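You operate a simulated robot arm through the tools that you are given. There is no shell and no other tool. Be economical: measure what you need, move in short steps, check, and stop when the job is done.

Carry out the task below with a simulated robot arm. There is one attempt and no reset: what you move stays moved.

TASK
Put one of the narrow grey blocks from the dark grey wall bench on the blue dish.
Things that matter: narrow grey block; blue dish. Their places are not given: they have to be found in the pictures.

It is judged by the outcome, as a careful person would: the job done as asked, and still so three seconds after it is handed in. It fails if anything else is knocked over, pushed out of place, dropped, spilled or broken.

THE ROBOT
A 6-joint arm with a two-finger parallel gripper, fixed in place. Base frame: the origin is at the foot of the arm, x ahead of it, y to its left, z up; the work surface is at about z = 0.8. Lengths are in m, angles in degrees, forces in N, time in s.
With the tool pointing down near the work surface it reaches from about 0.24 to 0.64 m from the base axis. Its first joint turns from -66.0 to 66.0 degrees. Payload 2.7 kg.
Tool frame: the origin (TCP) lies between the finger pads and is the grasp point; the fingertips stand 0.023 m ahead of it; z points along the fingers, y is the line along which they close. The gripper opens to 0.094 m. The fingers are 0.038 m wide and 0.01 m thick; the gripper's body (0.054 by 0.096 m) begins 0.039 m behind the TCP.
Orientation is that of the tool frame in the base frame, as a unit quaternion [x, y, z, w]. With the fingers straight down and closing along the base's y, the tool's x points along the base's -x, its y along +y and its z along -z.

THE INTERFACE
- The arm moves only by the tool jog_arm. Its argument "series" is a list of rows, each an object of numbers (a shift or turn left out is 0, a gripper value left out holds the last): "x", "y", "z": the shift along the base's x, y, z in m; "twist": the turn about the base's z in rad; "fingers": the closure in counts, from 0 (fully open) to 255 (shut). In form: [{"x": .., "y": .., "z": .., "twist": .., "fingers": ..}, ...]. A call has 1 to 20 rows; each row shifts and turns the commanded pose from where the row before left it. A row lasts 0.2 s, in which the tool goes at most 0.05 m and 8.6 degrees; a call with a longer step from one row to the next is refused whole, and so is a gripper value outside its range. A pose out of reach is approached as far as the arm can. The call stops where the force on the tool passes 40 N (or 10 N more than at its start, if that is more) or the arm is blocked; 0.2 s more then pass. The fingers move at their own pace (about 0.045 m/s each) and stop on an object; they squeeze with about 43 N. The grip force told is the motor's: it shows also when the fingers shut on nothing. Time passes only in rows, and 0.2 s behind the last, so rows that do not move let the fingers close. It gives the time, the measured TCP pose, the force on the tool (base axes), the opening and the grip force at its end, in the units of the frame above (readings bear some noise).
- Cameras (640 x 400 px; columns grow to the right, rows downward): "scene" is fixed at [0.056, -0.4143, 1.4253]; the picture's right is [0.92, -0.39, 0.00], its down [-0.14, -0.34, -0.93] and it looks along [0.36, 0.86, -0.37] (base axes); focal length 375 px, centre (320, 200). "wrist" rides on the gripper at [-0.039, 0, -0.044] in the tool frame; the picture's right is [0.00, -1.00, 0.00], its down [0.97, 0.00, -0.24] and it looks along [0.24, 0.00, 0.97] (tool axes); focal length 218 px, centre (320, 200).
- snapshot(camera): a new picture of that camera. No time passes.
- locate(camera, pixels): for up to 12 pixels [column, row] of the newest picture of that camera ("zoom" is the newest enlarged one), the place [x, y, z] in the base frame of the surface seen there, good to about 0.002 m. No time passes.
- enlarge(camera, box): a new picture of the part [left, top, right, bottom] of that camera's present view, enlarged. No time passes.
- job_done(): hands the job in; it is judged then, once.

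Work in short steps. Measure before you move; look again where a grasp or a placing could have gone wrong, and mend it. You have 60 turns and 14 pictures in all, the two below and enlarged ones among them. Open the gripper and draw the arm clear of the work before you hand the job in, unless the task says otherwise; then end with one line.

The tools are called after ">>>" as a command line: name --argument value ..., lists and objects as JSON in quotes. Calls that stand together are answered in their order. jog_arm: Moves the arm, as the interface text tells. Its arguments: {"type":"object","properties":{"series":{"type":"array","items":{"type":"object","properties":{"x":{"type":"number"},"y":{"type":"number"},"z":{"type":"number"},"twist":{"type":"number"},"fingers":{"type":"number"}}}}},"required":["series"]} The other tools are called the same way: snapshot (camera) takes a picture; locate (camera, pixels) gives the place of the surface under pixels of a picture; enlarge (camera, box) takes an enlarged picture of a part of a camera's view; job_done () hands the job in.

At the start:

```text
time: 0.0
tool_pos: [0.2561, 0.2393, 1.1334]
orientation: [0.0, 1.0, 0.0, 0.0]
ft_force: [-0.9, -0.2, -1.5]
grip_width: 0.0941
finger_force: 0.0
```

scene: 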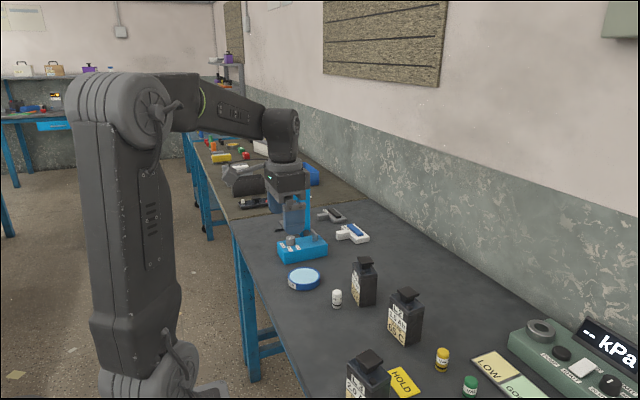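
wrist: 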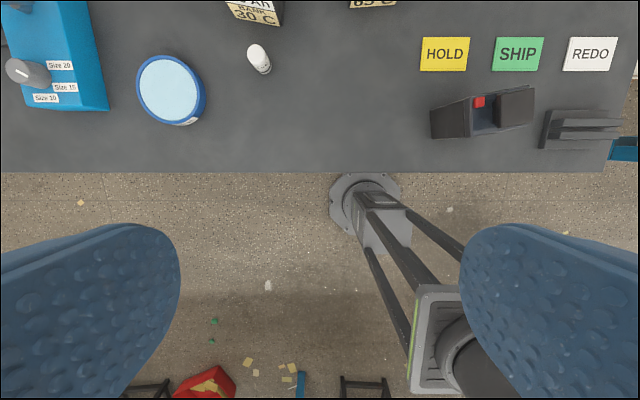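

The blue dish looks to be at scene (304,279). I have not found the narrow grey blocks yet, so I'm enlarging the bench area.

>>> enlarge --camera "scene" --box '[230, 190, 430, 315]'

>>> enlarge --camera "scene" --box '[320, 250, 560, 400]'

```text
3.20 times, centred on (330, 252) of scene
```

zoom: 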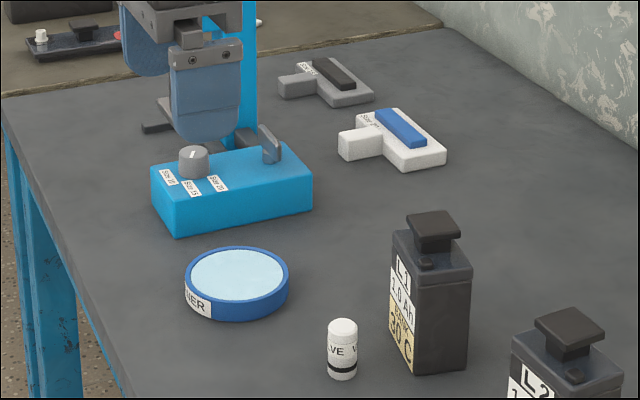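

```text
2.67 times, centred on (440, 325) of scene
```

zoom: 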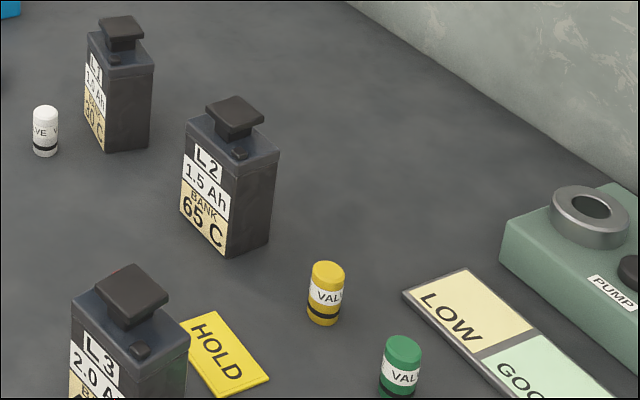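

The full set of objects on the bench isn't clear yet. I'll move the wrist camera above the bench at the present height and look down.

>>> jog_arm --series '[{"x": 0.03, "y": -0.035}, {"x": 0.03, "y": -0.035}, {"x": 0.03, "y": -0.035}, {"x": 0.03, "y": -0.035}, {"x": 0.03, "y": -0.035}, {"x": 0.03, "y": -0.035}]'

>>> snapshot --camera "wrist"

```text
time: 1.4
tool_pos: [0.4388, 0.0293, 1.131]
orientation: [0.0, 1.0, 0.0, 0.0]
ft_force: [-0.4, 0.2, -0.9]
grip_width: 0.0939
finger_force: 0.1
```

```text
9 pictures are left
```

wrist: 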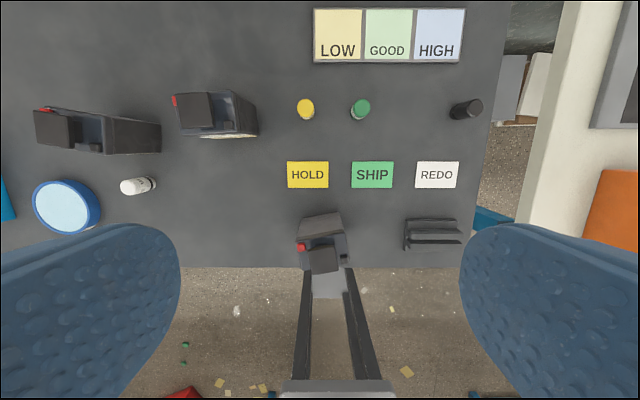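

There is a rack-like object at wrist (432,235) that could hold narrow blocks. I'll enlarge it.

>>> enlarge --camera "wrist" --box '[280, 190, 480, 280]'

>>> locate --camera "wrist" --pixels '[[432, 222], [432, 238], [405, 240], [320, 262], [318, 225], [192, 110], [65, 130], [67, 206], [120, 135], [432, 246], [235, 115], [138, 186]]'

```text
3.20 times, centred on (380, 235) of wrist
```

zoom: 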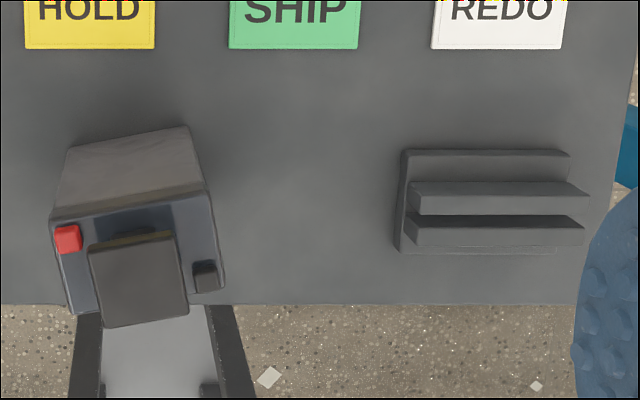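

```text
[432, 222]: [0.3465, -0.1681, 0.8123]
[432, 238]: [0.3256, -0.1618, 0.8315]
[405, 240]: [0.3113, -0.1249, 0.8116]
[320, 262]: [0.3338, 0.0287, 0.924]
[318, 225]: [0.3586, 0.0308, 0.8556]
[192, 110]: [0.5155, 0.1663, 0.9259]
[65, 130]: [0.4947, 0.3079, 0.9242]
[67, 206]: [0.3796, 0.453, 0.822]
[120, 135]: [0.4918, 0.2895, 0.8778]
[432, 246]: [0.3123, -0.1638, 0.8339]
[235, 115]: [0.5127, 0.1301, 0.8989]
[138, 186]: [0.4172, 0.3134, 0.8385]
```

The rack is a two-rib holder with nothing in it. The arm has cleared the far part of the bench, so I'll check that from the scene camera.

>>> enlarge --camera "scene" --box '[190, 120, 390, 245]'

>>> snapshot --camera "scene"

```text
3.20 times, centred on (290, 182) of scene
```

zoom: 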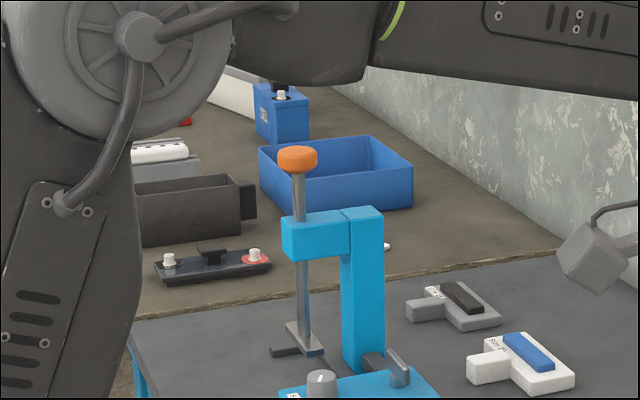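

```text
6 pictures are left
```

scene: 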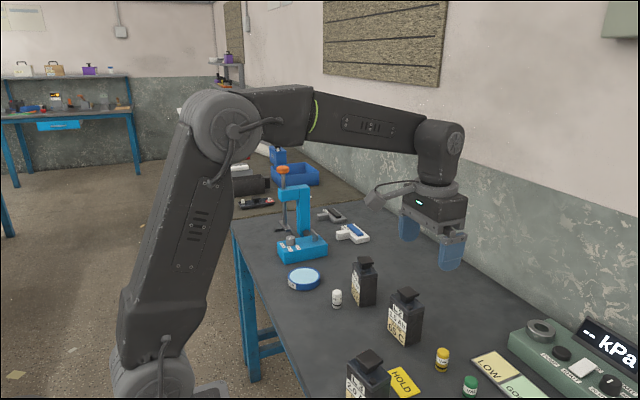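

The only narrow grey blocks on this bench are the cased units L1, L2 and L3. L1 is nearest the dish, with its cap at about (0.495, 0.308, 0.924). I'll move above it to measure its size and yaw.

>>> jog_arm --series '[{"y": 0.045}, {"y": 0.045}, {"y": 0.045}, {"y": 0.045}, {"y": 0.045}, {"y": 0.045}, {"y": 0.035}, {}]'

>>> snapshot --camera "wrist"

```text
time: 3.2
tool_pos: [0.4363, 0.335, 1.1328]
orientation: [0.0, 1.0, 0.0, -0.001]
ft_force: [0.2, -0.7, 0.0]
grip_width: 0.0938
finger_force: 0.1
```

```text
5 pictures are left
```

wrist: 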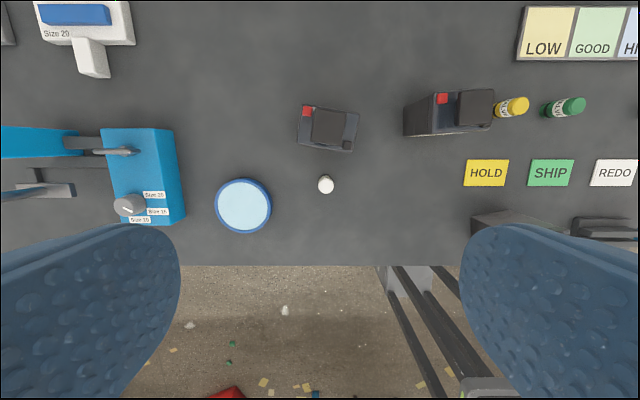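

I'm enlarging L1 and the dish for corner measurements.

>>> enlarge --camera "wrist" --box '[200, 80, 392, 245]'

```text
2.42 times, centred on (296, 162) of wrist
```

zoom: 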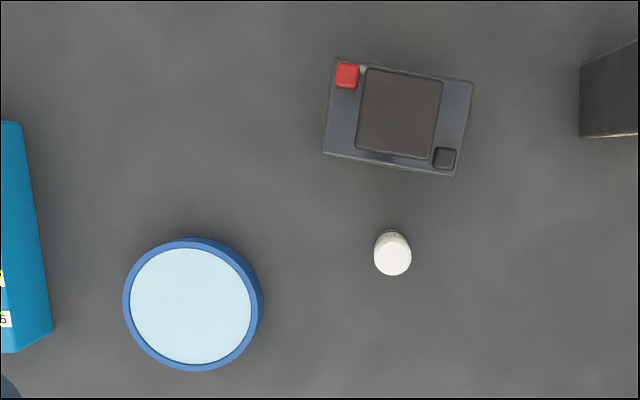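

>>> locate --camera "zoom" --pixels '[[338, 64], [469, 85], [327, 150], [454, 172], [400, 112], [372, 74], [434, 86], [361, 148], [190, 305], [134, 305], [252, 305], [393, 255]]'

>>> locate --camera "wrist" --pixels '[[243, 183], [243, 229], [243, 205]]'

```text
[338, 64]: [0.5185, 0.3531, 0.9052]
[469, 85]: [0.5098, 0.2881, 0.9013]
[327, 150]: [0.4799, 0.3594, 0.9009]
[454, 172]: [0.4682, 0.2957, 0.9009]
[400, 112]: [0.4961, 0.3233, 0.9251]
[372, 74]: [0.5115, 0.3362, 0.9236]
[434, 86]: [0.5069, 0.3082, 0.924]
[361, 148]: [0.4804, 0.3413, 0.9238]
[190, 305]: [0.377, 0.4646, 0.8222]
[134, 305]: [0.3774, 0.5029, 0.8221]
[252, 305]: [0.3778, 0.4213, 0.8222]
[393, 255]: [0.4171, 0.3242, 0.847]
```

```text
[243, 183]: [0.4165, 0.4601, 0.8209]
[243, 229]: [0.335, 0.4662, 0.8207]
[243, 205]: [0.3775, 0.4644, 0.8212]
```

L1's top is about 0.067 × 0.042 m, centred at (0.494, 0.324) with yaw about -9°. The dish centre is about (0.376, 0.462) with its top at z 0.822. I'll check how near the blue press is to the dish.

>>> locate --camera "wrist" --pixels '[[182, 215], [172, 140], [128, 205], [105, 150], [130, 151], [75, 140], [40, 140], [10, 140], [65, 190], [20, 195], [10, 188], [5, 155]]'

>>> locate --camera "scene" --pixels '[[283, 169], [300, 190], [284, 188], [300, 240], [290, 240], [364, 262], [359, 285], [368, 300], [304, 279]]'

```text
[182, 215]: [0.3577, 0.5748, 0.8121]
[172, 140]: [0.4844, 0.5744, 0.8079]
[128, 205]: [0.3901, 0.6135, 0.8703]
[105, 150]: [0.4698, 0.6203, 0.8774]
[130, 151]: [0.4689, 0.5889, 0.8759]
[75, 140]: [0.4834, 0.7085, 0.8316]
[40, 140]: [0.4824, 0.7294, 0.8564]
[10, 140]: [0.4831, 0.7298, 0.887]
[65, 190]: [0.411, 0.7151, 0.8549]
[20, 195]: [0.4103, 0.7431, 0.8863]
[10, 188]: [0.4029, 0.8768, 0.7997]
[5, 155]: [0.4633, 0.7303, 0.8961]
```

```text
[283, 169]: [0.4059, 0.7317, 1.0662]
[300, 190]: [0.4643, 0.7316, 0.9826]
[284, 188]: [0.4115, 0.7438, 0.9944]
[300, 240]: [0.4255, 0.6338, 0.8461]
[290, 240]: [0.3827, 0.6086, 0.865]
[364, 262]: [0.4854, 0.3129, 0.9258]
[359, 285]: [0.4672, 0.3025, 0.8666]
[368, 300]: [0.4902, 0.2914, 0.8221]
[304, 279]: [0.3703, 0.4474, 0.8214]
```

The press starts at y ≈ 0.575, so the dish has clearance. I'll align over L1 with a -9° twist and stop above the cap.

>>> jog_arm --series '[{"x": 0.029, "y": -0.005, "twist": -0.08}, {"x": 0.029, "y": -0.006, "twist": -0.075}, {"z": -0.04}, {"z": -0.04}, {"z": -0.04}, {"z": -0.03}, {"z": -0.015}, {}, {}]'

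>>> snapshot --camera "wrist"

```text
time: 5.2
tool_pos: [0.4949, 0.3234, 0.9683]
orientation: [0.078, 0.997, -0.001, 0.0]
ft_force: [-0.3, 0.2, 0.9]
grip_width: 0.094
finger_force: 0.0
```

```text
3 pictures are left
```

wrist: 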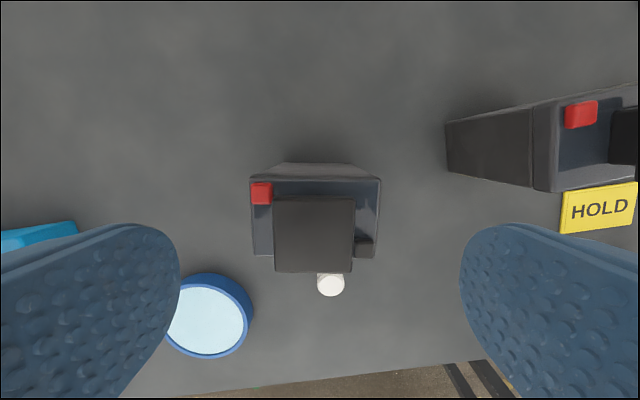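

The block is square in the view and centred at column ≈315. I'm descending to z ≈ 0.892, which leaves the palm 6 mm above the cap.

>>> jog_arm --series '[{"z": -0.025}, {"z": -0.02}, {"z": -0.015}, {"z": -0.01}, {"z": -0.006}, {}, {}]'

```text
time: 6.8
tool_pos: [0.495, 0.3227, 0.8903]
orientation: [0.078, 0.997, 0.0, 0.0]
ft_force: [-0.7, 0.6, 0.7]
grip_width: 0.0937
finger_force: 0.1
```

No contact. Closing the fingers.

>>> jog_arm --series '[{"fingers": 255}, {}, {}, {}, {}, {}]'

```text
time: 8.2
tool_pos: [0.4945, 0.3234, 0.8899]
orientation: [0.077, 0.997, -0.001, 0.0]
ft_force: [-1.3, 2.9, 1.1]
grip_width: 0.0699
finger_force: 43.3
```

Gripped at 0.070 m with 43 N. Lifting gently.

>>> jog_arm --series '[{"z": 0.01}, {"z": 0.02}, {"z": 0.03}, {"z": 0.03}, {}]'

```text
time: 9.4
tool_pos: [0.4957, 0.3219, 0.981]
orientation: [0.077, 0.997, 0.0, 0.0]
ft_force: [0.6, -0.5, -6.3]
grip_width: 0.0698
finger_force: 43.2
```

The block is held; the tool reads about 6 N of weight. I'll carry it over the dish centre (0.376, 0.462) and lower to just above.

>>> jog_arm --series '[{"x": -0.015, "y": 0.017}, {"x": -0.02, "y": 0.023}, {"x": -0.025, "y": 0.03}, {"x": -0.025, "y": 0.03}, {"x": -0.02, "y": 0.023}, {"x": -0.014, "y": 0.017}, {}, {"z": -0.02}, {"z": -0.02}, {"z": -0.01}, {}, {}]'

>>> snapshot --camera "scene"

```text
time: 12.0
tool_pos: [0.3755, 0.4627, 0.9299]
orientation: [0.077, 0.997, 0.0, 0.0]
ft_force: [-0.6, 0.3, -6.3]
grip_width: 0.0697
finger_force: 43.1
```

```text
2 pictures are left
```

scene: 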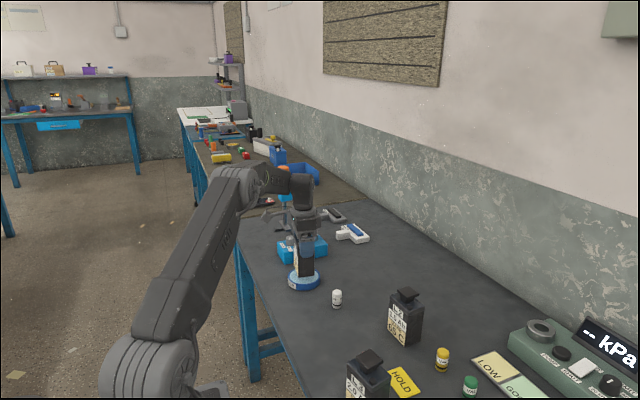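

Well placed above the dish. Lowering slowly to contact, expected at z ≈ 0.912 or a little lower if the dish is recessed.

>>> jog_arm --series '[{"z": -0.006}, {"z": -0.005}, {"z": -0.003}, {"z": -0.002}, {"z": -0.001}, {}]'

```text
time: 13.4
tool_pos: [0.3746, 0.4636, 0.9145]
orientation: [0.078, 0.997, 0.001, 0.0]
ft_force: [-0.7, -0.6, -6.0]
grip_width: 0.0696
finger_force: 42.9
```

>>> jog_arm --series '[{"z": -0.001}, {"z": -0.001}, {"z": -0.001}, {}]'

```text
time: 14.4
tool_pos: [0.3756, 0.4626, 0.912]
orientation: [0.077, 0.997, 0.001, 0.001]
ft_force: [-5.0, -4.7, 15.1]
grip_width: 0.0699
finger_force: 42.8
```

Contact: the force along z has gone from -6 to +15 N. Opening the fingers.

>>> jog_arm --series '[{"z": 0.001}, {"fingers": 0}, {}, {}, {}, {}]'

```text
time: 15.8
tool_pos: [0.3742, 0.4619, 0.912]
orientation: [0.078, 0.997, 0.001, 0.0]
ft_force: [0.9, 1.0, -0.5]
grip_width: 0.0939
finger_force: 0.0
```

Released. Rising straight up, then moving clear and checking.

>>> jog_arm --series '[{"z": 0.02}, {"z": 0.03}, {"z": 0.04}, {"z": 0.04}, {"z": 0.04}, {"z": 0.04}, {"x": 0.02, "y": -0.03}, {"x": 0.02, "y": -0.04}, {"x": 0.02, "y": -0.04}, {"x": 0.02, "y": -0.04}, {}]'

>>> enlarge --camera "scene" --box '[230, 210, 430, 335]'

```text
time: 18.2
tool_pos: [0.4527, 0.3134, 1.1209]
orientation: [0.077, 0.997, -0.001, 0.0]
ft_force: [-1.0, 0.2, -1.1]
grip_width: 0.0943
finger_force: 0.0
```

```text
3.20 times, centred on (330, 272) of scene
```

zoom: 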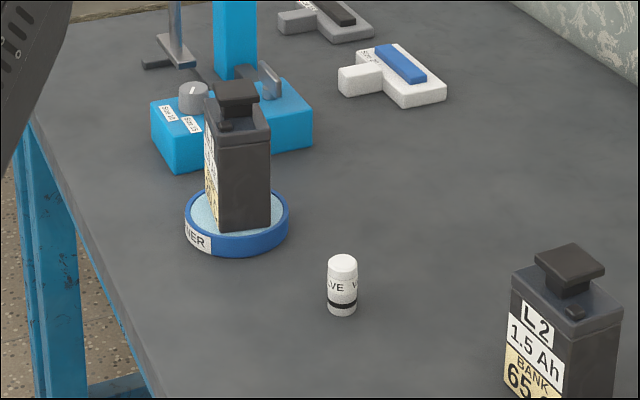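

The block stands upright and centred on the dish, and nothing else has moved. Handing in.

>>> job_done

```text
The job is handed in.
```

I put one narrow grey block, the one labelled L1, upright and centred on the blue dish; the last picture showed nothing else in view disturbed, and the arm is clear with the gripper open.
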